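You operate a simulated robot arm through the tools that you are given. There is no shell and no other tool. Be economical: measure what you need, move in short steps, check, and stop when the job is done.

The job below is to be done with a simulated two-armed robot. You get a single attempt, and the scene is never put back.

JOB
Wipe the teal cold pack and swap it for the blue one in the freezer.
Fine: use the yellow cloth and put it back, lay the blue pack on the drainer and shut the door. What is to be rubbed or washed off counts as gone when no trace of it is left.

Only the result counts: the job must be done as asked and must still hold three seconds after the hand-in. Knocking over, shifting, dropping, spilling or breaking anything else fails it. Flat cloth is picked up by pressing the open fingertips on it (5 to 10 N) and closing them slowly along it; thin cloth reads only 2 to 8 mm in the jaws.

ROBOT AND FRAMES
Two 7-joint arms with two-finger parallel grippers on one trunk, on a base that drives. Base frame: it is fixed to the floor where the robot stands at the start and does not move with it; the origin is under the middle of the robot, x ahead of it, y to its left, z up. Lengths are in mm, angles in rad, forces in N, time in s.
The left shoulder is at the start at [50, 177, 1204], the right one opposite. With the tool pointing down near the work surface each hand reaches from about 220 to 700 mm from the robot's upright axis, wherever it stands, measured 20 degrees to its own side. Places, roughly: drainer [600, 200, 900]; freezer door [400, -600, 1100]; something [600, -600, 1000]. Payload 3.43 kg a hand.
The tool frame of a hand sits at the grasp point between the pads (the TCP): z along the fingers, y along the line on which they close. The tips reach 34 mm beyond it. The gripper opens to 128 mm. The fingers are 24 mm wide and 12 mm thick; the gripper's body (48 by 130 mm) begins 96 mm behind the TCP.
Orientation is that of the tool frame in the base frame, as a unit quaternion [w, x, y, z]. With the fingers straight down and closing along the base's y, the tool's x points along the base's -x, its y along +y and its z along -z.

CONTROLS
- The arms move only by the tool play_rows. It takes "left_plan", "right_plan" or both (then of equal length, played together; a hand with none holds still); each is a list of rows, each an object (a shift or turn left out is 0, a gripper value left out holds the last) with "translation": the shift along the tool's x, y, z in units of 50 mm (1.0 is 50 mm), a list of three; "rotation": the turn, a rotation vector about the tool's x, y, z in units of 8 degrees (1.0 is 8 degrees), a list of three. In form: [{"translation": [x, y, z], "rotation": [wx, wy, wz]}, ...]. A call has 1 to 8 rows; each row shifts and turns the commanded pose from where the row before left it, along the tool's axes as they then stand. "left_fingers" and "right_fingers" are, for a hand that has rows, the opening in per cent of the stroke, from 0 (shut) to 100 (fully open), set as the call begins (left out, the last holds). A call with a number of a shift or a turn outside -1 to 1 is refused whole. Rows are played at 5 a second. More than 50 mm and 0.15 rad between two rows, or a gripper value outside its range, and nothing of the call is played. Where a pose cannot be reached the arm comes as near as it can. A force on the tool above 60 N (or 10 N above the force at the start of the call, whichever is more), or a blocked arm, ends the call early, and 0.2 s more pass. Each finger travels about 108 mm/s and halts on what it meets, pressing with about 22 N; the grip force reading is that of the motor and also rises with nothing between the fingers. The clock runs only during rows and for 0.2 s after the last one: add rows that do not move to give the fingers time. It gives the time, the measured TCP pose, the force on the tool (base axes), the opening and the grip force at its end, in the units of the frame above (readings bear some noise), with the torque about the TCP (base axes, N m) and any sound that the robot's microphone picked up.
- Cameras (640 x 400 px; columns grow to the right, rows downward): "scene" is now at [146.4, -49.9, 1370.8]; the picture's right is [-0.56, -0.83, 0.00], its down [-0.45, 0.30, -0.84] and it looks along [0.70, -0.47, -0.54] (base axes); focal length 214 px, centre (320, 200). "left" rides on the left gripper at [76, 11, -160] in its tool frame; the picture's right is [-0.15, 0.99, 0.00], its down [-0.88, -0.13, -0.45] and it looks along [-0.45, -0.07, 0.89] (tool axes); focal length 234 px, centre (320, 200). "right" rides on the right gripper at [76, -11, -160] in its tool frame; the picture's right is [0.15, 0.99, 0.00], its down [-0.88, 0.13, -0.46] and it looks along [-0.45, 0.07, 0.89] (tool axes); focal length 234 px, centre (320, 200). There is no depth. A picture from a camera that has moved, and an enlarged one, comes with that camera's place and axes in the base frame and with its lens.
- grab_frame(camera): a new picture of that camera. The clock stands still meanwhile.
- raise_lower(by): slides the trunk up (or, below 0, down) by that many mm; the arms and the scene camera ride with it, the base frame stays. It gives what a move gives, with no picture.
- drive_base(legs): drives the robot by 1 to 6 legs, each [ahead, turn to the left] in mm and rad, along the robot's own axes; the way and the turn of a leg run together, so that a leg with both is an arc; at most 1500 mm and 3.142 rad a leg. The arms and the cameras ride along, it lands a little off, and it stops where it bumps. It gives what a move gives.
- head_to(pan, tilt): turns the head with the scene camera to pan (to the left, within 1.396 rad either way) and tilt (down, from -0.506 to 1.204), counted from straight ahead of the robot. It gives what a move gives.
- close_up(camera, box): a new picture of the part [left, top, right, bottom] of that camera's present view, enlarged. The clock stands still meanwhile.
- finish_job(): hands the job in; it is judged then, once.

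Work in short steps. Places have to be worked out from the pictures, the camera data and where the tool is seen: move nearer, look again, correct. Check each grasp and each placing, and mend what went wrong. You have 120 turns and 92 pictures in all, those below and enlarged ones among them. Open the grippers and draw the arms clear of the work before you hand the job in, unless the task says otherwise; then end with one line.

The tools are called after ">>>" as name(argument=value, ...) on one line, values as JSON. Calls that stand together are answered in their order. play_rows: Moves the arms, as the interface text tells. Its arguments: {"type":"object","properties":{"left_plan":{"type":"array"},"left_fingers":{"type":"number"},"right_plan":{"type":"array"},"right_fingers":{"type":"number"}},"required":[]} The other tools are called the same way: raise_lower (by) slides the trunk up or down; drive_base (legs) drives the base; head_to (pan, tilt) turns the head that bears the scene camera; grab_frame (camera) takes a picture; close_up (camera, box) takes an enlarged picture of a part of a camera's view; finish_job () hands the job in.

At the start:

```text
time_s: 0.0
left_eef_pos: [302.4, -37.4, 1277.8]
left_tool_rot: [0.0, 0.0, 1.0, -0.001]
left_ft_force: [0.8, -0.1, -0.3]
left_ft_torque: [0.02, 0.0, -0.03]
left_grip_width: 127.8
left_finger_force: 0.1
right_eef_pos: [285.9, -439.6, 1257.4]
right_tool_rot: [-0.001, -0.001, 1.0, 0.0]
right_ft_force: [0.2, -0.6, -0.6]
right_ft_torque: [-0.01, -0.01, 0.02]
right_grip_width: 128.0
right_finger_force: 0.1
trunk travel left (down, up): [-375.0, 26.0]
robot x, y, heading: [-1.3, -2.4, -0.002]
head pan, tilt: [-0.588, 0.567]
```

scene: 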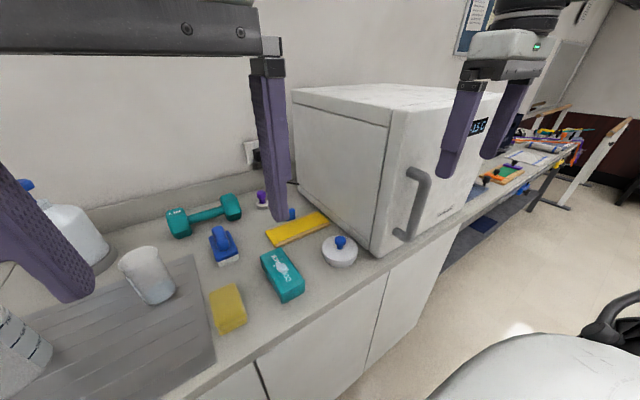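
right: 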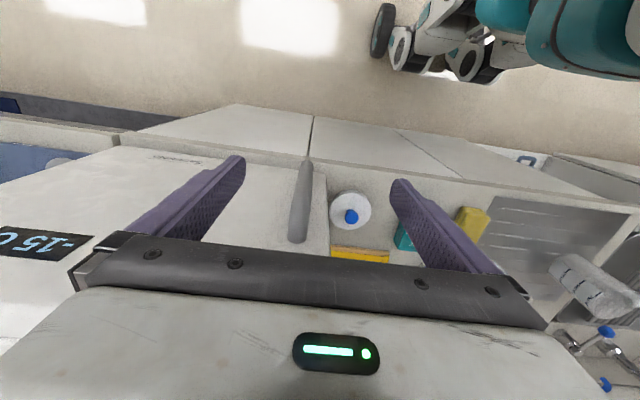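
left: 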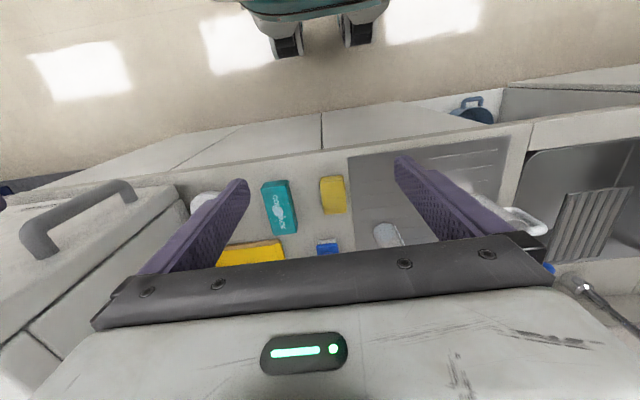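

I see a teal pack near the counter edge and two yellow items (one may be a sponge). I'll look closer to tell them apart.

>>> close_up(camera="scene", box=[150, 170, 390, 350])

>>> close_up(camera="left", box=[170, 150, 430, 290])

```text
2.22 times, centred on (270, 260) of scene
camera zoom: at [146.4, -49.9, 1370.8], right [-0.56, -0.83, 0.0], down [-0.45, 0.3, -0.84], along [0.7, -0.47, -0.54], focal length 477 px, centre (431, 67)
```

zoom: 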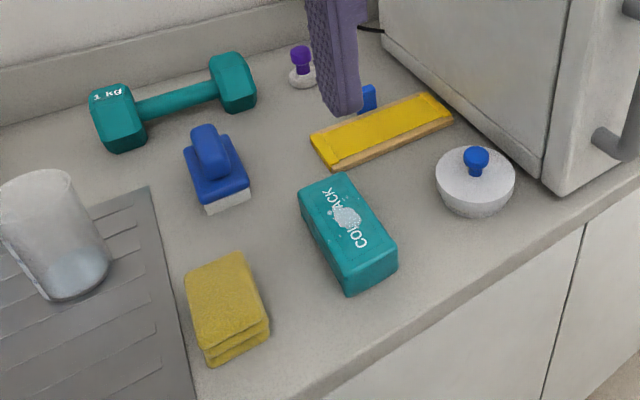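

```text
2.46 times, centred on (300, 220) of left
camera zoom: at [227.8, -28.0, 1436.9], right [0.14, 0.99, 0.0], down [0.88, -0.13, 0.46], along [0.45, -0.07, -0.89], focal length 576 px, centre (369, 151)
```

zoom: 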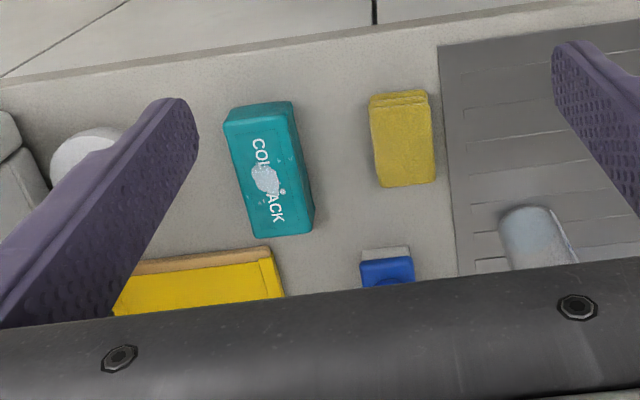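

The folded stack is the yellow cloth, and the teal pack has a frost patch on top. Next I look at the freezer.

>>> head_to(pan=-0.95, tilt=0.35)

>>> grab_frame(camera="scene")

```text
time_s: 0.8
left_eef_pos: [303.8, -39.7, 1277.7]
left_tool_rot: [-0.001, -0.001, 1.0, -0.001]
left_ft_force: [0.5, 0.7, -0.8]
left_ft_torque: [0.01, 0.04, 0.02]
left_grip_width: 128.0
left_finger_force: 0.2
right_eef_pos: [286.0, -439.4, 1256.5]
right_tool_rot: [0.0, -0.001, 1.0, 0.0]
right_ft_force: [0.0, -0.4, -0.6]
right_ft_torque: [0.02, -0.01, 0.0]
right_grip_width: 127.9
right_finger_force: 0.1
trunk travel left (down, up): [-375.0, 26.0]
robot x, y, heading: [3.1, -0.6, -0.002]
head pan, tilt: [-0.949, 0.351]
```

```text
86 pictures are left
camera scene: at [126.4, -75.9, 1390.6], right [-0.81, -0.58, 0.0], down [-0.2, 0.28, -0.94], along [0.55, -0.76, -0.34], focal length 214 px, centre (320, 200)
```

scene: 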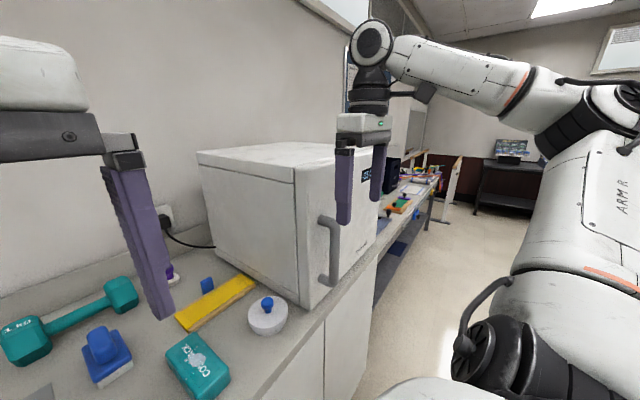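

Freezer: its front face is at about x=410, the handle is around (370,-465,980–1165), and the hinge is on the far right. The cloth is at about (484,-34,915). I'll move the left hand above the cloth for a better look.

>>> play_rows(left_plan=[{"translation": [-0.6, 0.02, 0.76]}, {"translation": [-0.6, 0.02, 0.76]}, {"translation": [-0.6, 0.02, 0.76]}, {"translation": [-0.6, 0.02, 0.76]}, {"translation": [-0.6, 0.02, 0.76]}, {"translation": [-0.6, 0.02, 0.76]}, {}])

>>> grab_frame(camera="left")

```text
time_s: 2.4
left_eef_pos: [482.4, -36.6, 1046.4]
left_tool_rot: [0.0, -0.001, 1.0, -0.001]
left_ft_force: [-0.2, 0.0, -0.2]
left_ft_torque: [-0.03, -0.04, 0.01]
left_grip_width: 128.1
left_finger_force: 0.0
right_eef_pos: [285.4, -438.7, 1256.7]
right_tool_rot: [0.001, 0.001, 1.0, 0.0]
right_ft_force: [-0.7, 0.4, -0.5]
right_ft_torque: [0.02, -0.02, 0.03]
right_grip_width: 128.1
right_finger_force: 0.1
trunk travel left (down, up): [-375.0, 26.0]
robot x, y, heading: [2.9, -0.8, -0.0]
head pan, tilt: [-0.949, 0.351]
```

```text
85 pictures are left
camera left: at [407.4, -25.9, 1206.3], right [0.14, 0.99, 0.0], down [0.88, -0.13, 0.46], along [0.45, -0.07, -0.89], focal length 234 px, centre (320, 200)
```

left: 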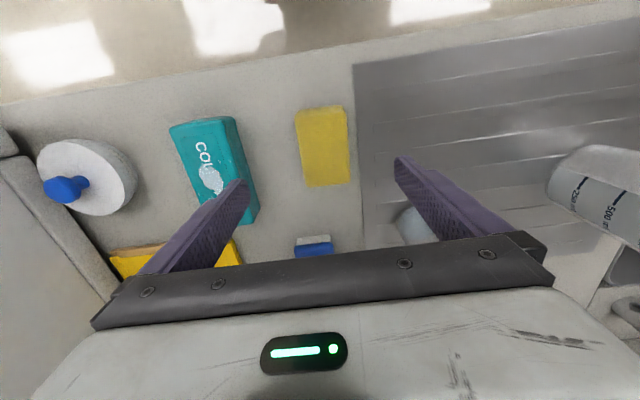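

The cloth spans x 434–533 and y −66…−2. I lower over it with the jaws at about 100 mm.

>>> play_rows(left_plan=[{"translation": [0, 0.02, 0.7]}, {"translation": [0, 0.02, 0.7]}, {"translation": [0, 0.02, 0.7]}, {}], left_fingers=78)

>>> grab_frame(camera="left")

>>> head_to(pan=-0.3, tilt=0.8)

>>> grab_frame(camera="scene")

```text
time_s: 3.4
left_eef_pos: [481.7, -31.9, 944.0]
left_tool_rot: [-0.001, -0.001, 1.0, -0.001]
left_ft_force: [0.0, -0.7, -0.8]
left_ft_torque: [0.0, 0.0, 0.01]
left_grip_width: 99.9
left_finger_force: 0.1
right_eef_pos: [285.3, -438.2, 1257.6]
right_tool_rot: [0.0, -0.001, 1.0, 0.0]
right_ft_force: [-0.4, 0.2, 0.1]
right_ft_torque: [-0.01, 0.02, -0.01]
right_grip_width: 127.8
right_finger_force: 0.1
trunk travel left (down, up): [-375.0, 26.0]
robot x, y, heading: [0.5, 0.7, 0.0]
head pan, tilt: [-0.949, 0.351]
```

```text
84 pictures are left
camera left: at [407.9, -20.5, 1103.3], right [0.14, 0.99, 0.0], down [0.88, -0.13, 0.46], along [0.45, -0.07, -0.89], focal length 234 px, centre (320, 200)
```

left: 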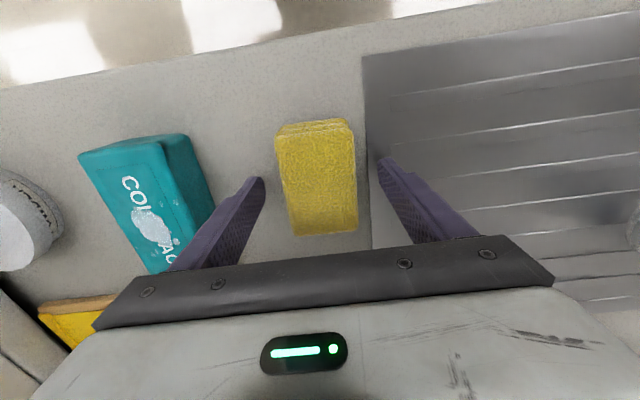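

```text
time_s: 4.5
left_eef_pos: [483.8, -31.5, 944.5]
left_tool_rot: [0.001, -0.001, 1.0, -0.001]
left_ft_force: [-0.7, -0.3, -0.1]
left_ft_torque: [-0.01, 0.0, 0.0]
left_grip_width: 99.7
left_finger_force: 0.1
right_eef_pos: [285.6, -439.1, 1257.5]
right_tool_rot: [0.0, 0.0, 1.0, 0.0]
right_ft_force: [-0.8, -0.4, 0.0]
right_ft_torque: [0.01, -0.01, -0.02]
right_grip_width: 127.9
right_finger_force: 0.1
trunk travel left (down, up): [-375.0, 26.0]
robot x, y, heading: [1.8, 4.9, 0.004]
head pan, tilt: [-0.3, 0.799]
```

```text
83 pictures are left
camera scene: at [149.1, -24.1, 1351.0], right [-0.3, -0.95, 0.0], down [-0.68, 0.21, -0.7], along [0.67, -0.21, -0.72], focal length 214 px, centre (320, 200)
```

scene: 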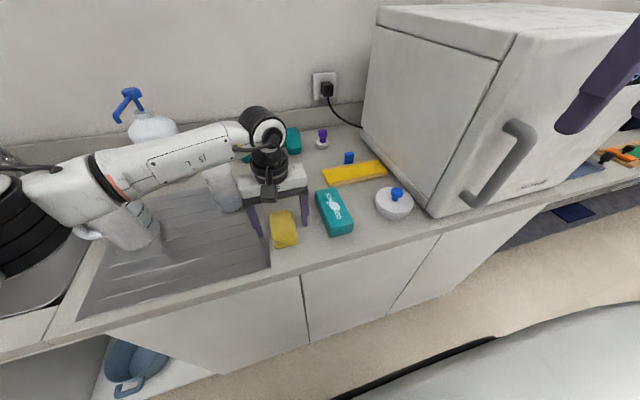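

The fingers straddle the cloth. I'll creep down to find the counter.

>>> play_rows(left_plan=[{"translation": [0, -0.08, 0.1]}, {"translation": [0, 0, 0.06]}, {"translation": [0, 0, 0.06]}, {}])

>>> close_up(camera="scene", box=[220, 150, 380, 260])

```text
time_s: 5.5
left_eef_pos: [482.1, -35.8, 938.0]
left_tool_rot: [0.003, -0.001, 1.0, -0.001]
left_ft_force: [0.9, 1.5, 30.7]
left_ft_torque: [1.73, 0.43, 0.06]
left_grip_width: 100.2
left_finger_force: 0.1
right_eef_pos: [284.7, -438.7, 1257.6]
right_tool_rot: [0.001, 0.001, 1.0, 0.0]
right_ft_force: [-0.2, 0.6, -0.9]
right_ft_torque: [-0.01, 0.0, -0.01]
right_grip_width: 127.8
right_finger_force: 0.1
trunk travel left (down, up): [-375.0, 26.0]
robot x, y, heading: [2.9, 1.4, -0.0]
head pan, tilt: [-0.3, 0.799]
```

```text
3.64 times, centred on (300, 205) of scene
camera zoom: at [146.5, -24.1, 1351.8], right [-0.3, -0.96, 0.0], down [-0.68, 0.21, -0.7], along [0.67, -0.21, -0.72], focal length 780 px, centre (393, 182)
```

zoom: 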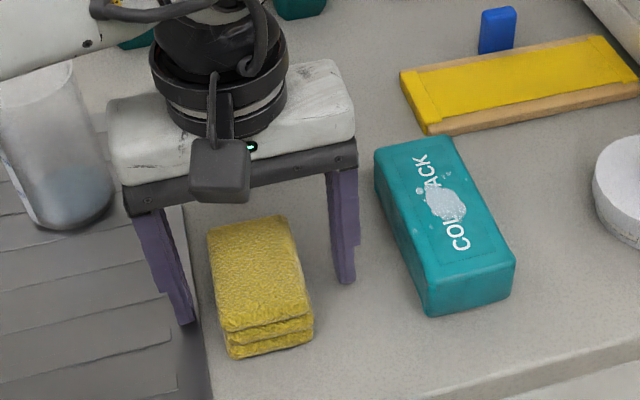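

The +y finger rests on the raised drainer, whose top is at about z=904. I lift 3 mm and close on the cloth.

>>> play_rows(left_plan=[{"translation": [0, 0, -0.14]}, {}])

>>> play_rows(left_plan=[{}, {}, {}, {}, {}], left_fingers=0)

>>> grab_frame(camera="left")

```text
time_s: 6.1
left_eef_pos: [481.7, -34.8, 938.5]
left_tool_rot: [-0.001, -0.001, 1.0, 0.0]
left_ft_force: [-0.2, -0.2, -0.6]
left_ft_torque: [0.01, -0.01, -0.01]
left_grip_width: 100.0
left_finger_force: 0.0
right_eef_pos: [285.7, -437.7, 1257.4]
right_tool_rot: [-0.001, -0.001, 1.0, 0.0]
right_ft_force: [-0.1, 1.1, 1.2]
right_ft_torque: [0.02, 0.02, -0.02]
right_grip_width: 127.9
right_finger_force: 0.0
trunk travel left (down, up): [-375.0, 26.0]
robot x, y, heading: [-1.4, -5.0, 0.003]
head pan, tilt: [-0.3, 0.799]
```

```text
time_s: 7.3
left_eef_pos: [483.0, -34.2, 940.4]
left_tool_rot: [0.0, -0.001, 1.0, -0.001]
left_ft_force: [0.2, -0.1, 0.0]
left_ft_torque: [0.02, 0.02, -0.01]
left_grip_width: 59.2
left_finger_force: 22.0
right_eef_pos: [285.6, -439.0, 1257.8]
right_tool_rot: [0.0, 0.0, 1.0, 0.0]
right_ft_force: [0.0, -0.8, 0.5]
right_ft_torque: [-0.04, -0.03, 0.02]
right_grip_width: 128.2
right_finger_force: 0.1
trunk travel left (down, up): [-375.0, 26.0]
robot x, y, heading: [2.3, 1.3, 0.001]
head pan, tilt: [-0.3, 0.799]
```

```text
81 pictures are left
camera left: at [408.0, -23.9, 1099.3], right [0.14, 0.99, 0.0], down [0.88, -0.13, 0.46], along [0.45, -0.07, -0.89], focal length 234 px, centre (320, 200)
```

left: 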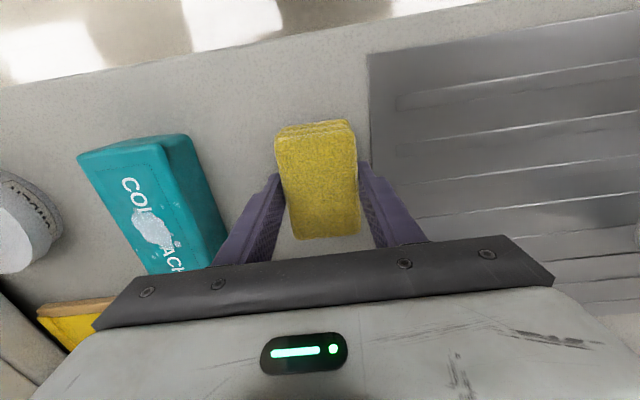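

Cloth gripped (59 mm). I lift it and take it over the pack.

>>> play_rows(left_plan=[{"translation": [0, 0, -0.8]}, {"translation": [0, 0, -0.8]}, {"translation": [-0.1, -0.9, 0]}, {"translation": [-0.1, -0.9, 0]}, {"translation": [-0.1, -0.93, 0]}, {}])

>>> close_up(camera="scene", box=[220, 150, 380, 260])

>>> grab_frame(camera="left")

```text
time_s: 8.7
left_eef_pos: [509.3, -127.0, 1019.7]
left_tool_rot: [-0.001, -0.02, 1.0, -0.003]
left_ft_force: [-0.7, 0.0, -0.2]
left_ft_torque: [-0.03, 0.02, -0.01]
left_grip_width: 59.1
left_finger_force: 21.9
left hand out of reach, approached as far as the arm can: row 5
right_eef_pos: [286.3, -438.8, 1256.6]
right_tool_rot: [0.0, -0.001, 1.0, -0.001]
right_ft_force: [-0.7, -0.8, 0.8]
right_ft_torque: [0.0, -0.01, 0.02]
right_grip_width: 128.1
right_finger_force: 0.0
trunk travel left (down, up): [-375.0, 26.0]
robot x, y, heading: [-1.3, 0.8, 0.001]
head pan, tilt: [-0.3, 0.799]
```

```text
3.64 times, centred on (300, 205) of scene
camera zoom: at [148.8, -24.7, 1351.0], right [-0.3, -0.96, 0.0], down [-0.68, 0.21, -0.7], along [0.67, -0.21, -0.72], focal length 780 px, centre (393, 182)
```

zoom: 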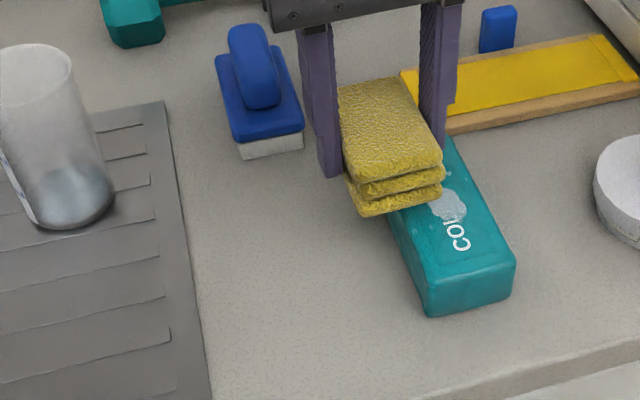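

```text
79 pictures are left
camera left: at [434.1, -120.0, 1178.8], right [0.11, 0.99, 0.0], down [0.89, -0.09, 0.45], along [0.45, -0.05, -0.89], focal length 234 px, centre (320, 200)
```

left: 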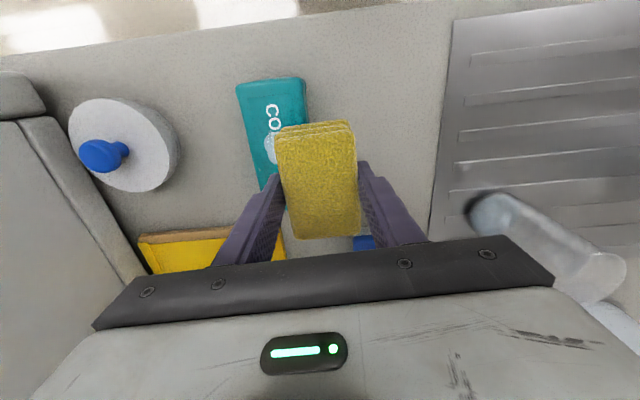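

The left arm can't reach that far right. I'll shift the hand left, then turn the base 0.25 rad to the right.

>>> play_rows(left_plan=[{"translation": [0, 0.9, 0]}, {"translation": [0, 0.9, 0]}, {}])

>>> drive_base(legs=[[0, -0.25]])

>>> grab_frame(camera="left")

```text
time_s: 9.5
left_eef_pos: [495.9, -58.7, 1017.8]
left_tool_rot: [0.0, 0.0, 1.0, 0.0]
left_ft_force: [0.2, -0.5, 0.1]
left_ft_torque: [0.0, 0.01, 0.0]
left_grip_width: 59.0
left_finger_force: 21.5
right_eef_pos: [285.6, -439.6, 1256.9]
right_tool_rot: [0.0, 0.001, 1.0, -0.001]
right_ft_force: [-0.6, 0.8, -0.2]
right_ft_torque: [0.01, 0.0, 0.01]
right_grip_width: 128.0
right_finger_force: 0.1
trunk travel left (down, up): [-375.0, 26.0]
robot x, y, heading: [0.1, -0.4, -0.0]
head pan, tilt: [-0.3, 0.799]
```

```text
time_s: 10.7
left_eef_pos: [466.2, -180.1, 1018.4]
left_tool_rot: [0.0, 0.125, 0.992, -0.001]
left_ft_force: [-0.7, 1.4, -0.5]
left_ft_torque: [0.01, -0.02, -0.02]
left_grip_width: 59.2
left_finger_force: 22.4
right_eef_pos: [166.8, -497.5, 1257.4]
right_tool_rot: [0.001, 0.125, 0.992, 0.0]
right_ft_force: [-0.1, 0.8, 0.0]
right_ft_torque: [0.0, -0.04, 0.0]
right_grip_width: 127.6
right_finger_force: 0.0
trunk travel left (down, up): [-375.0, 26.0]
robot x, y, heading: [1.8, -1.9, -0.254]
head pan, tilt: [-0.3, 0.799]
```

```text
78 pictures are left
camera left: at [396.5, -150.0, 1177.7], right [0.39, 0.92, 0.0], down [0.82, -0.34, 0.46], along [0.42, -0.18, -0.89], focal length 234 px, centre (320, 200)
```

left: 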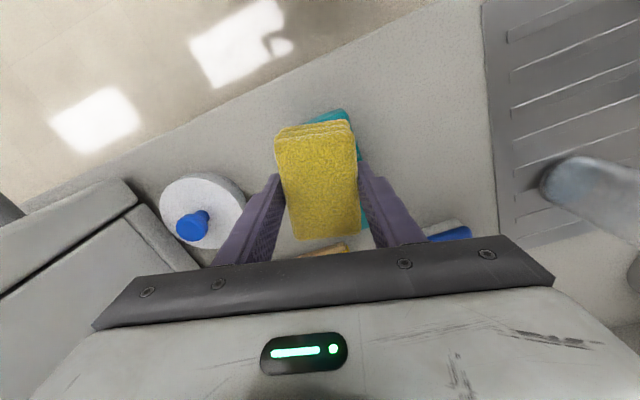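

The base turned well. I un-yaw the hand so the cloth aligns with the pack, and centre it over the pack at (505,-174).

>>> play_rows(left_plan=[{"rotation": [0, 0, -0.9]}, {"rotation": [0, 0, -0.92]}, {"translation": [-0.78, 0.1, 0]}, {}])

>>> grab_frame(camera="left")

>>> close_up(camera="scene", box=[220, 130, 380, 230])

```text
time_s: 11.7
left_eef_pos: [506.3, -175.4, 1017.3]
left_tool_rot: [-0.001, -0.002, 1.0, -0.002]
left_ft_force: [0.7, 0.1, -1.0]
left_ft_torque: [-0.01, -0.01, 0.0]
left_grip_width: 58.8
left_finger_force: 22.2
right_eef_pos: [167.1, -497.1, 1257.4]
right_tool_rot: [0.0, 0.126, 0.992, -0.001]
right_ft_force: [-0.1, 0.1, 0.0]
right_ft_torque: [0.0, 0.0, 0.02]
right_grip_width: 128.2
right_finger_force: 0.0
trunk travel left (down, up): [-375.0, 26.0]
robot x, y, heading: [-2.9, -2.3, -0.25]
head pan, tilt: [-0.3, 0.799]
```

```text
77 pictures are left
camera left: at [431.6, -164.9, 1177.0], right [0.14, 0.99, 0.0], down [0.88, -0.13, 0.45], along [0.45, -0.07, -0.89], focal length 234 px, centre (320, 200)
```

left: 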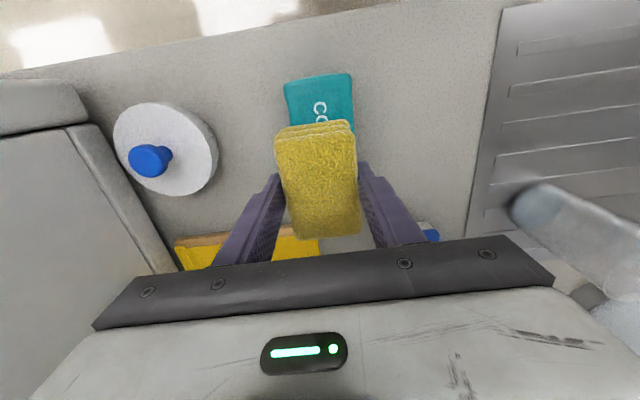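

```text
4.00 times, centred on (300, 180) of scene
camera zoom: at [138.3, -59.8, 1351.0], right [-0.52, -0.85, 0.0], down [-0.61, 0.38, -0.7], along [0.59, -0.37, -0.72], focal length 858 px, centre (400, 280)
```

zoom: 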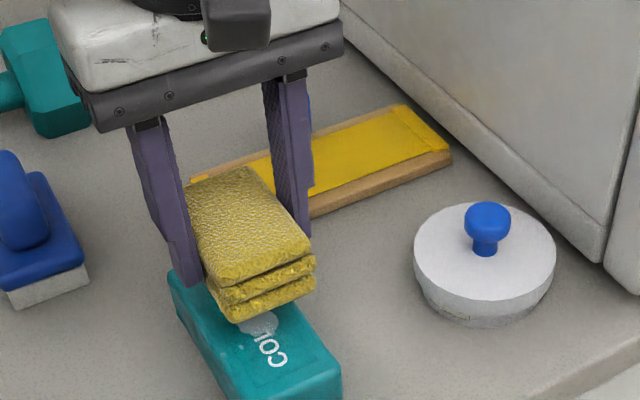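

Now I lower the cloth toward the pack, shifting slightly to centre it.

>>> play_rows(left_plan=[{"translation": [0, 0.1, 0.4]}, {"translation": [0, 0, 0.3]}, {"translation": [0, 0, 0.1]}, {}])

>>> close_up(camera="scene", box=[220, 130, 380, 230])

```text
time_s: 12.7
left_eef_pos: [506.4, -170.4, 980.6]
left_tool_rot: [0.001, -0.003, 1.0, -0.002]
left_ft_force: [2.3, -1.9, 24.8]
left_ft_torque: [0.15, -0.05, -0.09]
left_grip_width: 59.1
left_finger_force: 21.6
right_eef_pos: [166.0, -495.3, 1258.2]
right_tool_rot: [0.001, 0.126, 0.992, -0.001]
right_ft_force: [0.8, 0.2, 1.0]
right_ft_torque: [0.01, 0.0, 0.03]
right_grip_width: 128.0
right_finger_force: 0.1
trunk travel left (down, up): [-375.0, 26.0]
robot x, y, heading: [2.7, 0.2, -0.252]
head pan, tilt: [-0.3, 0.799]
```

```text
4.00 times, centred on (300, 180) of scene
camera zoom: at [136.8, -59.4, 1351.5], right [-0.52, -0.85, 0.0], down [-0.61, 0.38, -0.7], along [0.6, -0.37, -0.72], focal length 858 px, centre (400, 280)
```

zoom: 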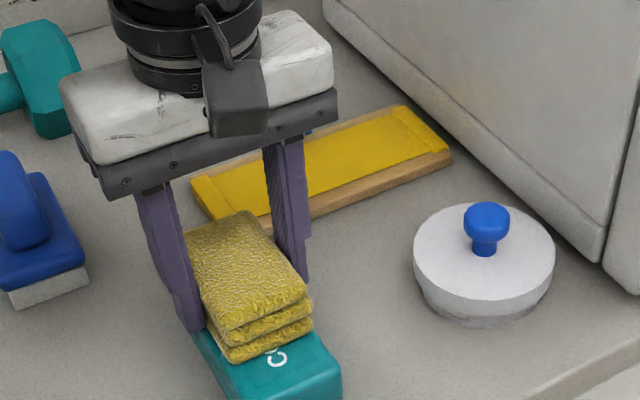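

In contact at 25 N. I ease the pressure slightly and rub back and forth along the pack.

>>> play_rows(left_plan=[{"translation": [0, 0, -0.03]}, {"translation": [0.3, 0, 0]}, {"translation": [0.3, 0, 0]}, {"translation": [-0.5, 0, 0]}, {"translation": [-0.5, 0, 0]}, {"translation": [0.5, 0, 0]}, {"translation": [0.4, 0, 0]}, {}])

>>> close_up(camera="scene", box=[220, 130, 380, 230])

```text
time_s: 14.5
left_eef_pos: [480.1, -166.9, 980.6]
left_tool_rot: [0.0, -0.003, 1.0, -0.001]
left_ft_force: [6.7, 1.4, 16.3]
left_ft_torque: [0.07, -0.32, -0.01]
left_grip_width: 59.1
left_finger_force: 21.6
right_eef_pos: [167.0, -495.6, 1258.5]
right_tool_rot: [0.001, 0.125, 0.992, 0.001]
right_ft_force: [0.1, 0.5, -0.1]
right_ft_torque: [0.04, 0.02, 0.0]
right_grip_width: 128.1
right_finger_force: 0.0
trunk travel left (down, up): [-375.0, 26.0]
robot x, y, heading: [-0.5, 1.9, -0.25]
head pan, tilt: [-0.3, 0.799]
```

```text
4.00 times, centred on (300, 180) of scene
camera zoom: at [138.1, -59.2, 1351.0], right [-0.52, -0.85, 0.0], down [-0.61, 0.37, -0.7], along [0.59, -0.37, -0.72], focal length 858 px, centre (400, 280)
```

zoom: 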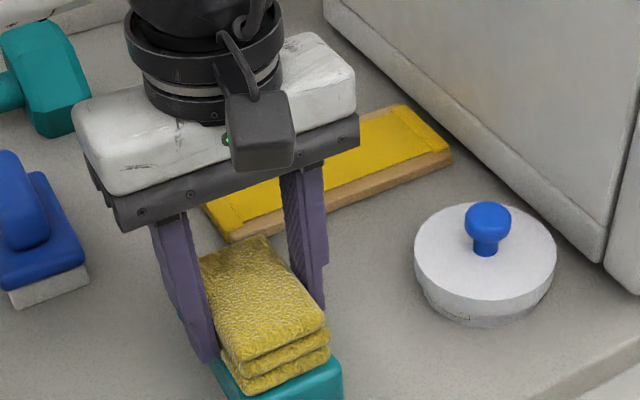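

The pack stays put. A few more strokes with sideways shifts, then lift and look.

>>> play_rows(left_plan=[{"translation": [0, 0.16, 0]}, {"translation": [-0.6, 0, 0]}, {"translation": [-0.6, 0, 0]}, {"translation": [0, -0.3, 0]}, {"translation": [0.6, 0, 0]}, {"translation": [0.6, 0, 0]}, {"translation": [-0.4, 0.1, 0]}, {"translation": [-0.4, 0, 0]}])

>>> play_rows(left_plan=[{"translation": [0, 0, -0.8]}, {"translation": [0, 0.7, -0.6]}, {"translation": [0, 1, 0]}, {"translation": [0, 0.9, 0]}, {}])

>>> close_up(camera="scene", box=[220, 130, 380, 230])

>>> grab_frame(camera="left")

```text
time_s: 16.3
left_eef_pos: [517.2, -172.1, 980.6]
left_tool_rot: [0.0, -0.002, 1.0, -0.001]
left_ft_force: [-6.9, -0.3, 15.7]
left_ft_torque: [0.09, 0.1, 0.13]
left_grip_width: 59.1
left_finger_force: 22.0
right_eef_pos: [165.3, -496.2, 1258.3]
right_tool_rot: [0.001, 0.126, 0.992, 0.0]
right_ft_force: [-0.1, -0.6, -0.1]
right_ft_torque: [0.01, -0.02, 0.02]
right_grip_width: 128.0
right_finger_force: 0.2
trunk travel left (down, up): [-375.0, 26.0]
robot x, y, heading: [-1.2, 1.8, -0.254]
head pan, tilt: [-0.3, 0.799]
```

```text
time_s: 17.5
left_eef_pos: [517.3, -42.1, 1050.1]
left_tool_rot: [-0.001, -0.002, 1.0, 0.0]
left_ft_force: [-0.1, 0.0, -1.2]
left_ft_torque: [0.0, -0.02, 0.0]
left_grip_width: 59.1
left_finger_force: 22.1
right_eef_pos: [168.2, -497.0, 1257.1]
right_tool_rot: [0.0, 0.125, 0.992, 0.0]
right_ft_force: [0.0, 0.4, 0.5]
right_ft_torque: [-0.01, 0.01, -0.01]
right_grip_width: 128.0
right_finger_force: 0.1
trunk travel left (down, up): [-375.0, 26.0]
robot x, y, heading: [-3.5, 2.4, -0.249]
head pan, tilt: [-0.3, 0.799]
```

```text
4.00 times, centred on (300, 180) of scene
camera zoom: at [138.6, -60.5, 1350.9], right [-0.52, -0.85, 0.0], down [-0.61, 0.38, -0.7], along [0.59, -0.36, -0.72], focal length 858 px, centre (400, 280)
```

zoom: 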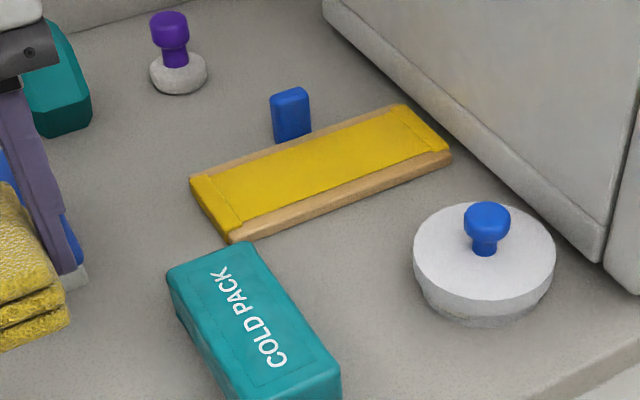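

```text
72 pictures are left
camera left: at [442.7, -31.6, 1209.9], right [0.14, 0.99, 0.0], down [0.88, -0.13, 0.45], along [0.45, -0.07, -0.89], focal length 234 px, centre (320, 200)
```

left: 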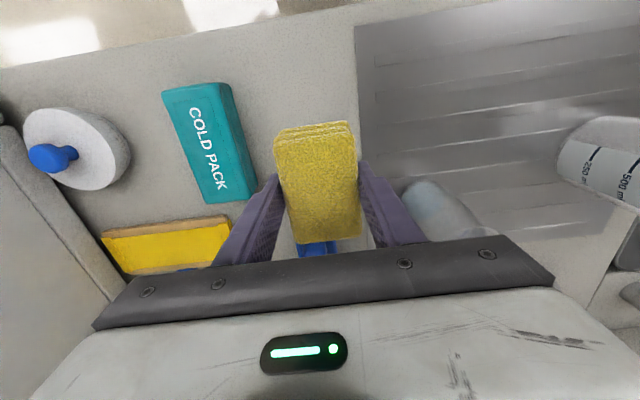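

The pack's top looks clean. Now I put the cloth back at (482.5,-34.5).

>>> play_rows(left_plan=[{"translation": [0.7, 0.15, 0]}, {"translation": [0, 0, 0.9]}, {"translation": [0, 0, 0.8]}, {"translation": [0, 0, 0.4]}, {"translation": [0, 0, 0.07]}, {}])

>>> grab_frame(camera="left")

```text
time_s: 18.9
left_eef_pos: [483.9, -34.8, 940.3]
left_tool_rot: [0.0, -0.002, 1.0, -0.001]
left_ft_force: [0.5, 0.7, 0.3]
left_ft_torque: [0.03, -0.03, -0.01]
left_grip_width: 59.2
left_finger_force: 22.3
right_eef_pos: [168.7, -497.2, 1256.9]
right_tool_rot: [0.0, 0.126, 0.992, 0.0]
right_ft_force: [0.0, -1.1, -0.3]
right_ft_torque: [-0.01, -0.03, -0.01]
right_grip_width: 128.0
right_finger_force: 0.0
trunk travel left (down, up): [-375.0, 26.0]
robot x, y, heading: [-0.3, -2.9, -0.251]
head pan, tilt: [-0.3, 0.799]
```

```text
71 pictures are left
camera left: at [409.1, -24.0, 1100.0], right [0.14, 0.99, 0.0], down [0.88, -0.13, 0.45], along [0.45, -0.07, -0.89], focal length 234 px, centre (320, 200)
```

left: 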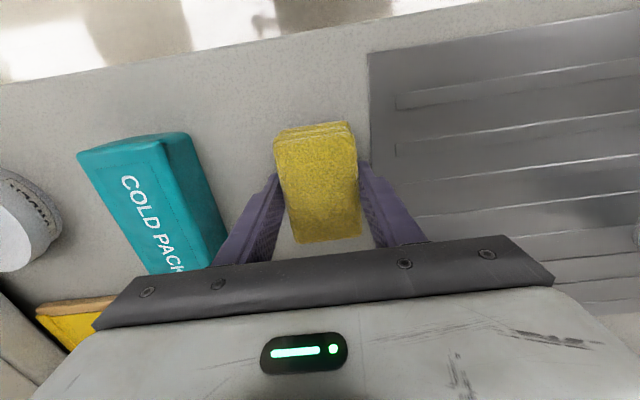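

It matches the original picture. Lower 1 mm, release and rise.

>>> play_rows(left_plan=[{"translation": [0, 0, 0.02]}, {}])

>>> play_rows(left_plan=[{}, {}, {}, {"translation": [0, 0, -0.8]}, {"translation": [0, 0, -0.8]}, {}], left_fingers=80)

>>> grab_frame(camera="left")

```text
time_s: 19.5
left_eef_pos: [484.5, -33.2, 939.3]
left_tool_rot: [-0.001, -0.001, 1.0, -0.001]
left_ft_force: [0.0, -0.7, -1.4]
left_ft_torque: [-0.01, -0.04, 0.03]
left_grip_width: 59.3
left_finger_force: 22.7
right_eef_pos: [167.5, -496.9, 1257.6]
right_tool_rot: [0.0, 0.126, 0.992, 0.0]
right_ft_force: [-0.2, -0.2, -0.2]
right_ft_torque: [0.03, -0.01, -0.02]
right_grip_width: 127.9
right_finger_force: 0.0
trunk travel left (down, up): [-375.0, 26.0]
robot x, y, heading: [1.0, 4.4, -0.248]
head pan, tilt: [-0.3, 0.799]
```

```text
time_s: 20.9
left_eef_pos: [483.8, -32.6, 1020.7]
left_tool_rot: [-0.001, -0.003, 1.0, -0.001]
left_ft_force: [0.2, -0.5, 0.3]
left_ft_torque: [0.02, -0.01, -0.02]
left_grip_width: 102.5
left_finger_force: 0.0
right_eef_pos: [167.9, -496.3, 1258.5]
right_tool_rot: [0.0, 0.126, 0.992, 0.0]
right_ft_force: [-0.7, 0.3, 0.6]
right_ft_torque: [-0.01, 0.01, 0.01]
right_grip_width: 127.7
right_finger_force: 0.0
trunk travel left (down, up): [-375.0, 26.0]
robot x, y, heading: [-1.8, -4.5, -0.255]
head pan, tilt: [-0.3, 0.799]
```

```text
70 pictures are left
camera left: at [409.2, -22.5, 1179.8], right [0.14, 0.99, 0.0], down [0.88, -0.13, 0.45], along [0.45, -0.07, -0.89], focal length 234 px, centre (320, 200)
```

left: 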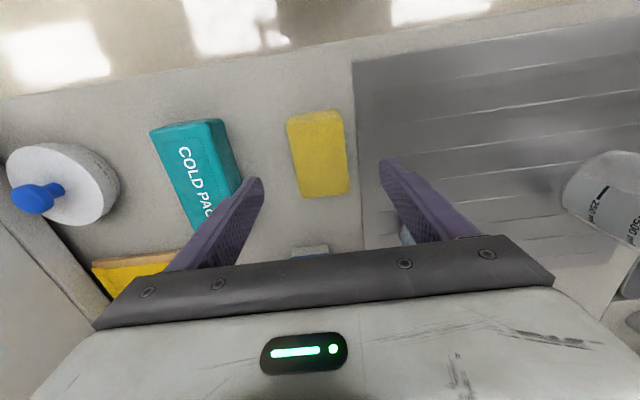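

The cloth is back in place. I raise and retract the left hand, and grab a good scene view of the freezer front from a new stance.

>>> play_rows(left_plan=[{"translation": [0, 0, -0.95]}, {"translation": [0, 0.2, -0.95]}, {"translation": [0.3, 0.4, -0.8]}, {"translation": [0.6, 0.5, -0.6]}, {"translation": [0.8, 0.5, -0.3]}, {"translation": [0.8, 0.5, 0]}, {"translation": [0.8, 0.5, 0]}])

>>> drive_base(legs=[[0, 0.25], [-250, 0]])

>>> head_to(pan=-0.75, tilt=0.4)

>>> grab_frame(camera="scene")

```text
time_s: 22.5
left_eef_pos: [317.3, 96.5, 1200.1]
left_tool_rot: [0.001, -0.002, 1.0, -0.001]
left_ft_force: [0.0, 0.1, 0.2]
left_ft_torque: [-0.01, 0.03, 0.03]
left_grip_width: 102.3
left_finger_force: 0.2
right_eef_pos: [166.6, -496.0, 1257.9]
right_tool_rot: [0.001, 0.126, 0.992, -0.001]
right_ft_force: [-0.9, 0.0, -0.1]
right_ft_torque: [0.0, -0.03, -0.02]
right_grip_width: 127.8
right_finger_force: 0.0
trunk travel left (down, up): [-375.0, 26.0]
robot x, y, heading: [-2.3, -6.9, -0.248]
head pan, tilt: [-0.3, 0.799]
```

```text
time_s: 25.2
left_eef_pos: [33.6, 172.2, 1200.8]
left_tool_rot: [0.0, -0.127, 0.992, -0.001]
left_ft_force: [0.2, 0.6, -0.8]
left_ft_torque: [0.01, 0.0, -0.02]
left_grip_width: 102.5
left_finger_force: 0.0
right_eef_pos: [35.7, -438.3, 1256.2]
right_tool_rot: [0.001, -0.001, 1.0, -0.001]
right_ft_force: [-0.2, 0.7, -0.1]
right_ft_torque: [-0.02, -0.03, -0.01]
right_grip_width: 127.8
right_finger_force: 0.1
trunk travel left (down, up): [-375.0, 26.0]
robot x, y, heading: [-251.5, 1.0, 0.005]
head pan, tilt: [-0.3, 0.799]
```

```text
time_s: 26.1
left_eef_pos: [33.4, 172.7, 1202.0]
left_tool_rot: [-0.001, -0.128, 0.992, -0.001]
left_ft_force: [0.3, 0.2, -0.1]
left_ft_torque: [-0.03, 0.0, -0.02]
left_grip_width: 102.4
left_finger_force: 0.1
right_eef_pos: [35.2, -437.8, 1257.1]
right_tool_rot: [0.0, -0.001, 1.0, 0.0]
right_ft_force: [-0.4, 1.0, -0.2]
right_ft_torque: [-0.01, 0.03, -0.02]
right_grip_width: 128.0
right_finger_force: 0.0
trunk travel left (down, up): [-375.0, 26.0]
robot x, y, heading: [-252.2, 1.4, -0.001]
head pan, tilt: [-0.75, 0.4]
```

```text
69 pictures are left
camera scene: at [-110.6, -62.6, 1386.0], right [-0.68, -0.73, 0.0], down [-0.29, 0.27, -0.92], along [0.68, -0.63, -0.39], focal length 214 px, centre (320, 200)
```

scene: 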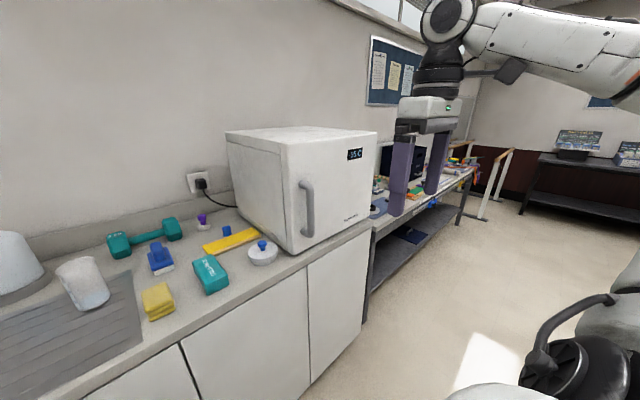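

Freezer front is at x≈428, y −425…−885; the handle bar is at about (385,−478,1077). I drive sideways so the robot stands at about (−250,−300).

>>> drive_base(legs=[[0, -1.571], [310, 0], [0, 1.571]])

>>> head_to(pan=-0.3, tilt=0.4)

>>> grab_frame(camera="scene")

```text
time_s: 36.0
left_eef_pos: [28.4, -133.4, 1202.2]
left_tool_rot: [-0.001, -0.137, 0.991, -0.002]
left_ft_force: [0.5, 0.0, 0.3]
left_ft_torque: [0.02, 0.02, -0.01]
left_grip_width: 102.5
left_finger_force: 0.1
right_eef_pos: [40.1, -743.8, 1257.2]
right_tool_rot: [0.001, -0.009, 1.0, 0.001]
right_ft_force: [0.2, 0.6, -0.3]
right_ft_torque: [0.01, -0.02, 0.02]
right_grip_width: 128.2
right_finger_force: 0.0
trunk travel left (down, up): [-375.0, 26.0]
robot x, y, heading: [-252.5, -314.1, 0.015]
head pan, tilt: [-0.75, 0.4]
```

```text
time_s: 36.9
left_eef_pos: [28.2, -133.6, 1201.1]
left_tool_rot: [-0.002, -0.137, 0.991, -0.001]
left_ft_force: [-0.3, -0.1, 0.6]
left_ft_torque: [0.0, 0.03, 0.01]
left_grip_width: 102.6
left_finger_force: 0.0
right_eef_pos: [40.0, -744.4, 1257.9]
right_tool_rot: [0.0, -0.009, 1.0, 0.0]
right_ft_force: [-0.3, -0.8, -0.1]
right_ft_torque: [0.01, -0.04, 0.01]
right_grip_width: 128.0
right_finger_force: 0.1
trunk travel left (down, up): [-375.0, 26.0]
robot x, y, heading: [-254.9, -311.2, 0.023]
head pan, tilt: [-0.3, 0.4]
```

```text
68 pictures are left
camera scene: at [-92.7, -335.5, 1386.1], right [-0.28, -0.96, 0.0], down [-0.37, 0.11, -0.92], along [0.88, -0.26, -0.39], focal length 214 px, centre (320, 200)
```

scene: 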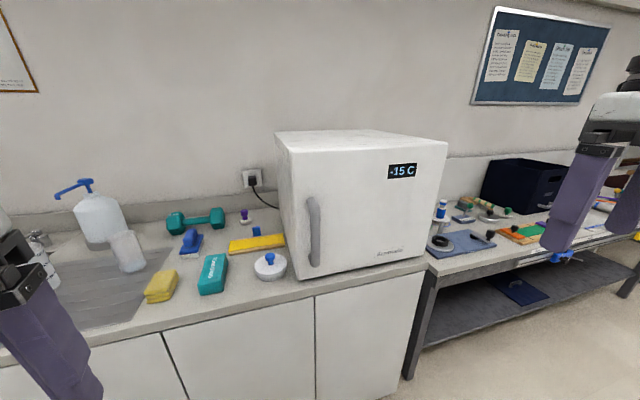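

Clear view. I triangulate the handle bar at about (365,−460,1080). I bring the right hand in front of it, then pitch it forward.

>>> play_rows(right_plan=[{"translation": [-0.5, 0.7, 0.44]}, {"translation": [-0.5, 0.7, 0.44]}, {"translation": [-0.5, 0.7, 0.44]}, {"translation": [-0.5, 0.7, 0.44]}, {"translation": [-0.5, 0.7, 0.44]}, {"translation": [-0.5, 0.7, 0.44]}, {"translation": [-0.5, 0.7, 0.44]}, {"translation": [-0.5, 0.7, 0.44]}])

>>> play_rows(right_plan=[{"rotation": [0, -1, 0]}, {"rotation": [0, -1, 0]}, {"rotation": [0, -1, 0]}, {"rotation": [0, -1, 0]}, {"rotation": [0, -1, 0]}, {"rotation": [0, -1, 0]}, {}])

>>> play_rows(right_plan=[{"rotation": [0, -1, 0]}, {"rotation": [0, -1, 0]}, {"rotation": [0, -1, 0]}, {"rotation": [0, -1, 0]}, {"rotation": [0, -1, 0]}, {"rotation": [0, -0.25, 0]}, {}])

>>> grab_frame(camera="scene")

>>> grab_frame(camera="right")

```text
time_s: 38.6
left_eef_pos: [30.1, -133.6, 1200.8]
left_tool_rot: [-0.002, -0.136, 0.991, 0.0]
left_ft_force: [-0.6, -0.6, -0.4]
left_ft_torque: [-0.01, 0.07, -0.01]
left_grip_width: 102.5
left_finger_force: 0.1
right_eef_pos: [236.7, -461.3, 1079.4]
right_tool_rot: [0.001, -0.008, 1.0, 0.0]
right_ft_force: [-0.3, 0.3, 0.3]
right_ft_torque: [0.02, 0.02, 0.0]
right_grip_width: 127.9
right_finger_force: 0.1
trunk travel left (down, up): [-375.0, 26.0]
robot x, y, heading: [-254.2, -311.4, 0.02]
head pan, tilt: [-0.3, 0.4]
```

```text
time_s: 40.2
left_eef_pos: [29.8, -134.3, 1202.2]
left_tool_rot: [0.0, -0.137, 0.991, -0.001]
left_ft_force: [-0.1, 0.3, -0.1]
left_ft_torque: [0.02, -0.04, -0.03]
left_grip_width: 102.4
left_finger_force: 0.0
right_eef_pos: [234.4, -460.6, 1082.5]
right_tool_rot: [0.407, -0.008, 0.913, 0.004]
right_ft_force: [0.7, 1.2, -0.2]
right_ft_torque: [-0.01, 0.01, 0.04]
right_grip_width: 128.1
right_finger_force: 0.1
trunk travel left (down, up): [-375.0, 26.0]
robot x, y, heading: [-253.5, -311.7, 0.019]
head pan, tilt: [-0.3, 0.4]
```

```text
time_s: 41.9
left_eef_pos: [28.1, -133.7, 1200.9]
left_tool_rot: [-0.001, -0.137, 0.991, -0.001]
left_ft_force: [-0.3, -0.5, -0.1]
left_ft_torque: [0.01, 0.0, -0.01]
left_grip_width: 102.5
left_finger_force: 0.1
right_eef_pos: [239.6, -480.3, 1097.4]
right_tool_rot: [0.707, -0.007, 0.707, 0.008]
right_ft_force: [-0.3, -0.7, -0.7]
right_ft_torque: [0.05, 0.01, 0.0]
right_grip_width: 127.9
right_finger_force: 0.1
right hand out of reach, approached as far as the arm can: row 5, 6
trunk travel left (down, up): [-375.0, 26.0]
robot x, y, heading: [-254.8, -313.8, 0.019]
head pan, tilt: [-0.3, 0.4]
```

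```text
67 pictures are left
camera scene: at [-92.8, -335.5, 1386.1], right [-0.28, -0.96, 0.0], down [-0.37, 0.11, -0.92], along [0.88, -0.26, -0.39], focal length 214 px, centre (320, 200)
```

scene: 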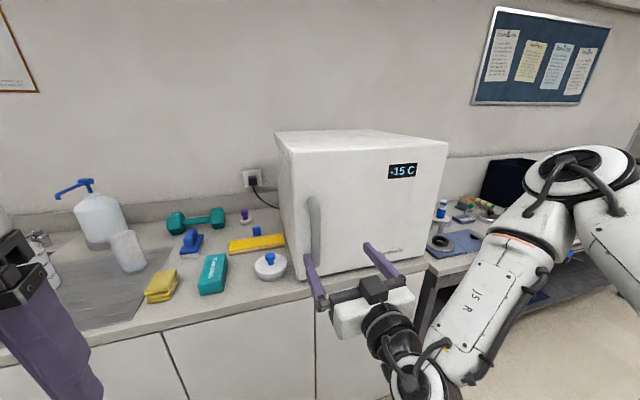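

```text
66 pictures are left
camera right: at [78.8, -493.7, 1022.4], right [-0.02, 0.99, -0.15], down [-0.46, 0.12, 0.88], along [0.89, 0.08, 0.45], focal length 234 px, centre (320, 200)
```

right: 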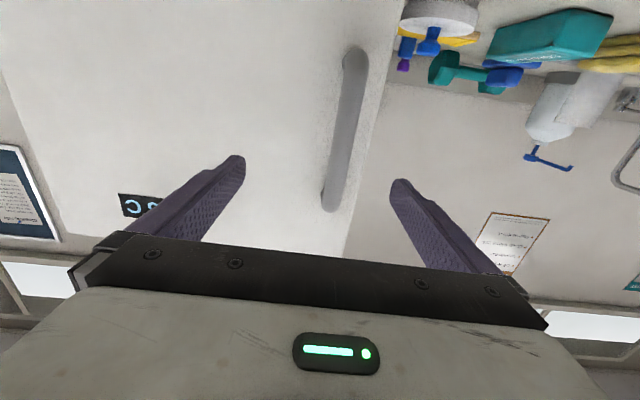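

The handle bar triangulates to (354,−456), z 998–1172. I advance halfway and re-check the pose.

>>> play_rows(right_plan=[{"translation": [0, 0, 0.6]}, {"translation": [0, 0, 0.6]}, {}])

>>> grab_frame(camera="right")

```text
time_s: 42.6
left_eef_pos: [27.0, -134.0, 1200.3]
left_tool_rot: [-0.001, -0.138, 0.99, -0.002]
left_ft_force: [-0.5, -0.1, -0.3]
left_ft_torque: [0.02, 0.01, 0.0]
left_grip_width: 102.5
left_finger_force: 0.0
right_eef_pos: [298.4, -478.6, 1099.1]
right_tool_rot: [0.708, -0.005, 0.707, 0.007]
right_ft_force: [0.7, -0.5, -0.1]
right_ft_torque: [0.0, -0.02, -0.01]
right_grip_width: 128.1
right_finger_force: 0.0
trunk travel left (down, up): [-375.0, 26.0]
robot x, y, heading: [-251.0, -312.5, 0.017]
head pan, tilt: [-0.3, 0.4]
```

```text
65 pictures are left
camera right: at [138.6, -491.9, 1022.7], right [-0.02, 0.99, -0.15], down [-0.46, 0.12, 0.88], along [0.89, 0.08, 0.45], focal length 234 px, centre (320, 200)
```

right: 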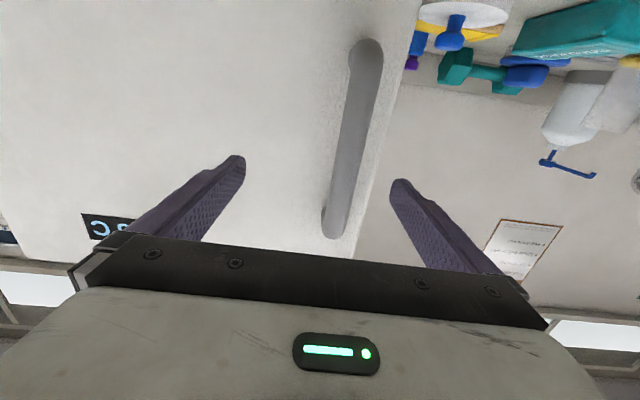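

Bar is at y≈−453. I shift the hand left and move onto the bar.

>>> play_rows(right_plan=[{"translation": [0, 0.5, 0.2]}, {"translation": [0, 0, 0.5]}, {"translation": [0, 0, 0.4]}, {}])

>>> grab_frame(camera="right")

>>> close_up(camera="scene", box=[240, 150, 440, 300])

```text
time_s: 43.6
left_eef_pos: [28.6, -133.8, 1201.5]
left_tool_rot: [0.0, -0.137, 0.991, -0.001]
left_ft_force: [0.3, 0.4, 0.7]
left_ft_torque: [-0.03, 0.03, 0.01]
left_grip_width: 102.2
left_finger_force: 0.2
right_eef_pos: [353.2, -471.5, 1112.8]
right_tool_rot: [0.707, -0.007, 0.707, 0.007]
right_ft_force: [-0.1, 0.0, 0.1]
right_ft_torque: [0.03, -0.01, 0.01]
right_grip_width: 128.1
right_finger_force: 0.1
right hand out of reach, approached as far as the arm can: row 1, 3
trunk travel left (down, up): [-375.0, 26.0]
robot x, y, heading: [-251.5, -310.5, 0.02]
head pan, tilt: [-0.3, 0.4]
```

```text
64 pictures are left
camera right: at [191.7, -484.2, 1037.5], right [-0.02, 0.99, -0.15], down [-0.46, 0.12, 0.88], along [0.89, 0.08, 0.45], focal length 234 px, centre (320, 200)
```

right: 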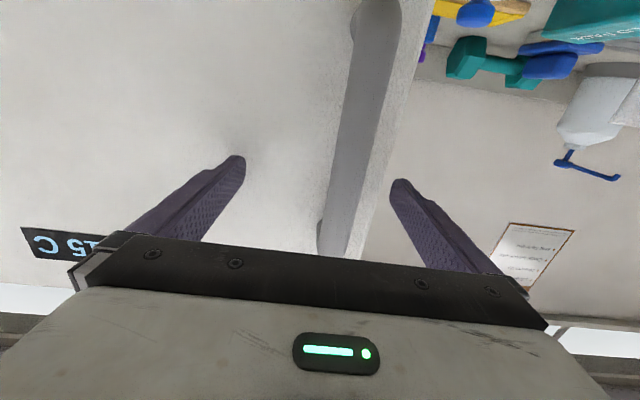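

```text
2.67 times, centred on (340, 225) of scene
camera zoom: at [-92.8, -335.5, 1386.1], right [-0.28, -0.96, 0.0], down [-0.37, 0.11, -0.92], along [0.88, -0.26, -0.39], focal length 572 px, centre (267, 133)
```

zoom: 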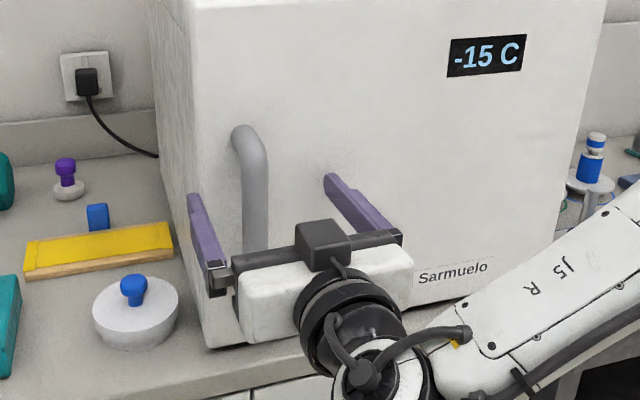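

The fingers straddle the bar. Closing on it.

>>> play_rows(right_plan=[{}, {}, {}, {}, {}], right_fingers=0)

>>> grab_frame(camera="right")

```text
time_s: 44.9
left_eef_pos: [29.0, -127.2, 1200.5]
left_tool_rot: [-0.001, -0.136, 0.991, -0.004]
left_ft_force: [0.7, 0.5, -0.8]
left_ft_torque: [-0.03, 0.0, 0.04]
left_grip_width: 102.3
left_finger_force: 0.0
right_eef_pos: [347.6, -454.7, 1114.5]
right_tool_rot: [0.705, -0.022, 0.709, 0.018]
right_ft_force: [-10.3, 48.6, -7.3]
right_ft_torque: [0.59, -0.95, 0.01]
right_grip_width: 24.7
right_finger_force: 45.2
trunk travel left (down, up): [-375.0, 26.0]
robot x, y, heading: [-255.1, -312.6, 0.023]
head pan, tilt: [-0.3, 0.4]
```

```text
62 pictures are left
camera right: at [187.2, -473.7, 1038.7], right [-0.06, 0.99, -0.15], down [-0.46, 0.11, 0.88], along [0.89, 0.12, 0.44], focal length 234 px, centre (320, 200)
```

right: 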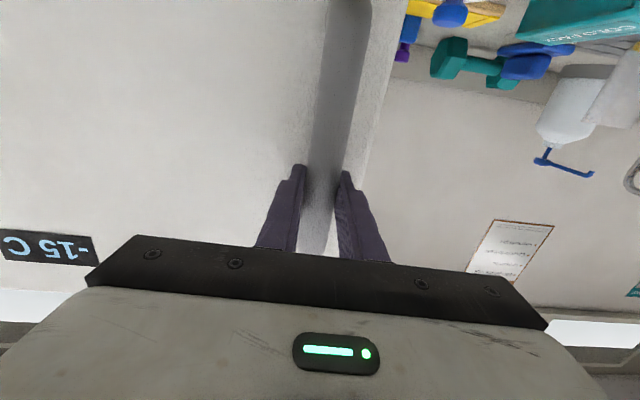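

Gripped (24.7 mm bar), but with 49 N of side load. I relieve that by shifting the command left.

>>> play_rows(right_plan=[{"translation": [0, 0.3, 0]}, {}, {}])

```text
time_s: 45.6
left_eef_pos: [28.9, -129.4, 1199.1]
left_tool_rot: [-0.001, -0.136, 0.991, -0.003]
left_ft_force: [-0.1, -0.4, -0.3]
left_ft_torque: [0.01, -0.04, 0.01]
left_grip_width: 102.7
left_finger_force: 0.0
right_eef_pos: [346.0, -454.4, 1113.0]
right_tool_rot: [0.699, -0.018, 0.714, 0.013]
right_ft_force: [-8.2, 33.8, -22.4]
right_ft_torque: [0.36, -0.92, -0.11]
right_grip_width: 24.7
right_finger_force: 44.8
right hand out of reach, approached as far as the arm can: row 1
trunk travel left (down, up): [-375.0, 26.0]
robot x, y, heading: [-255.4, -308.9, 0.016]
head pan, tilt: [-0.3, 0.4]
```

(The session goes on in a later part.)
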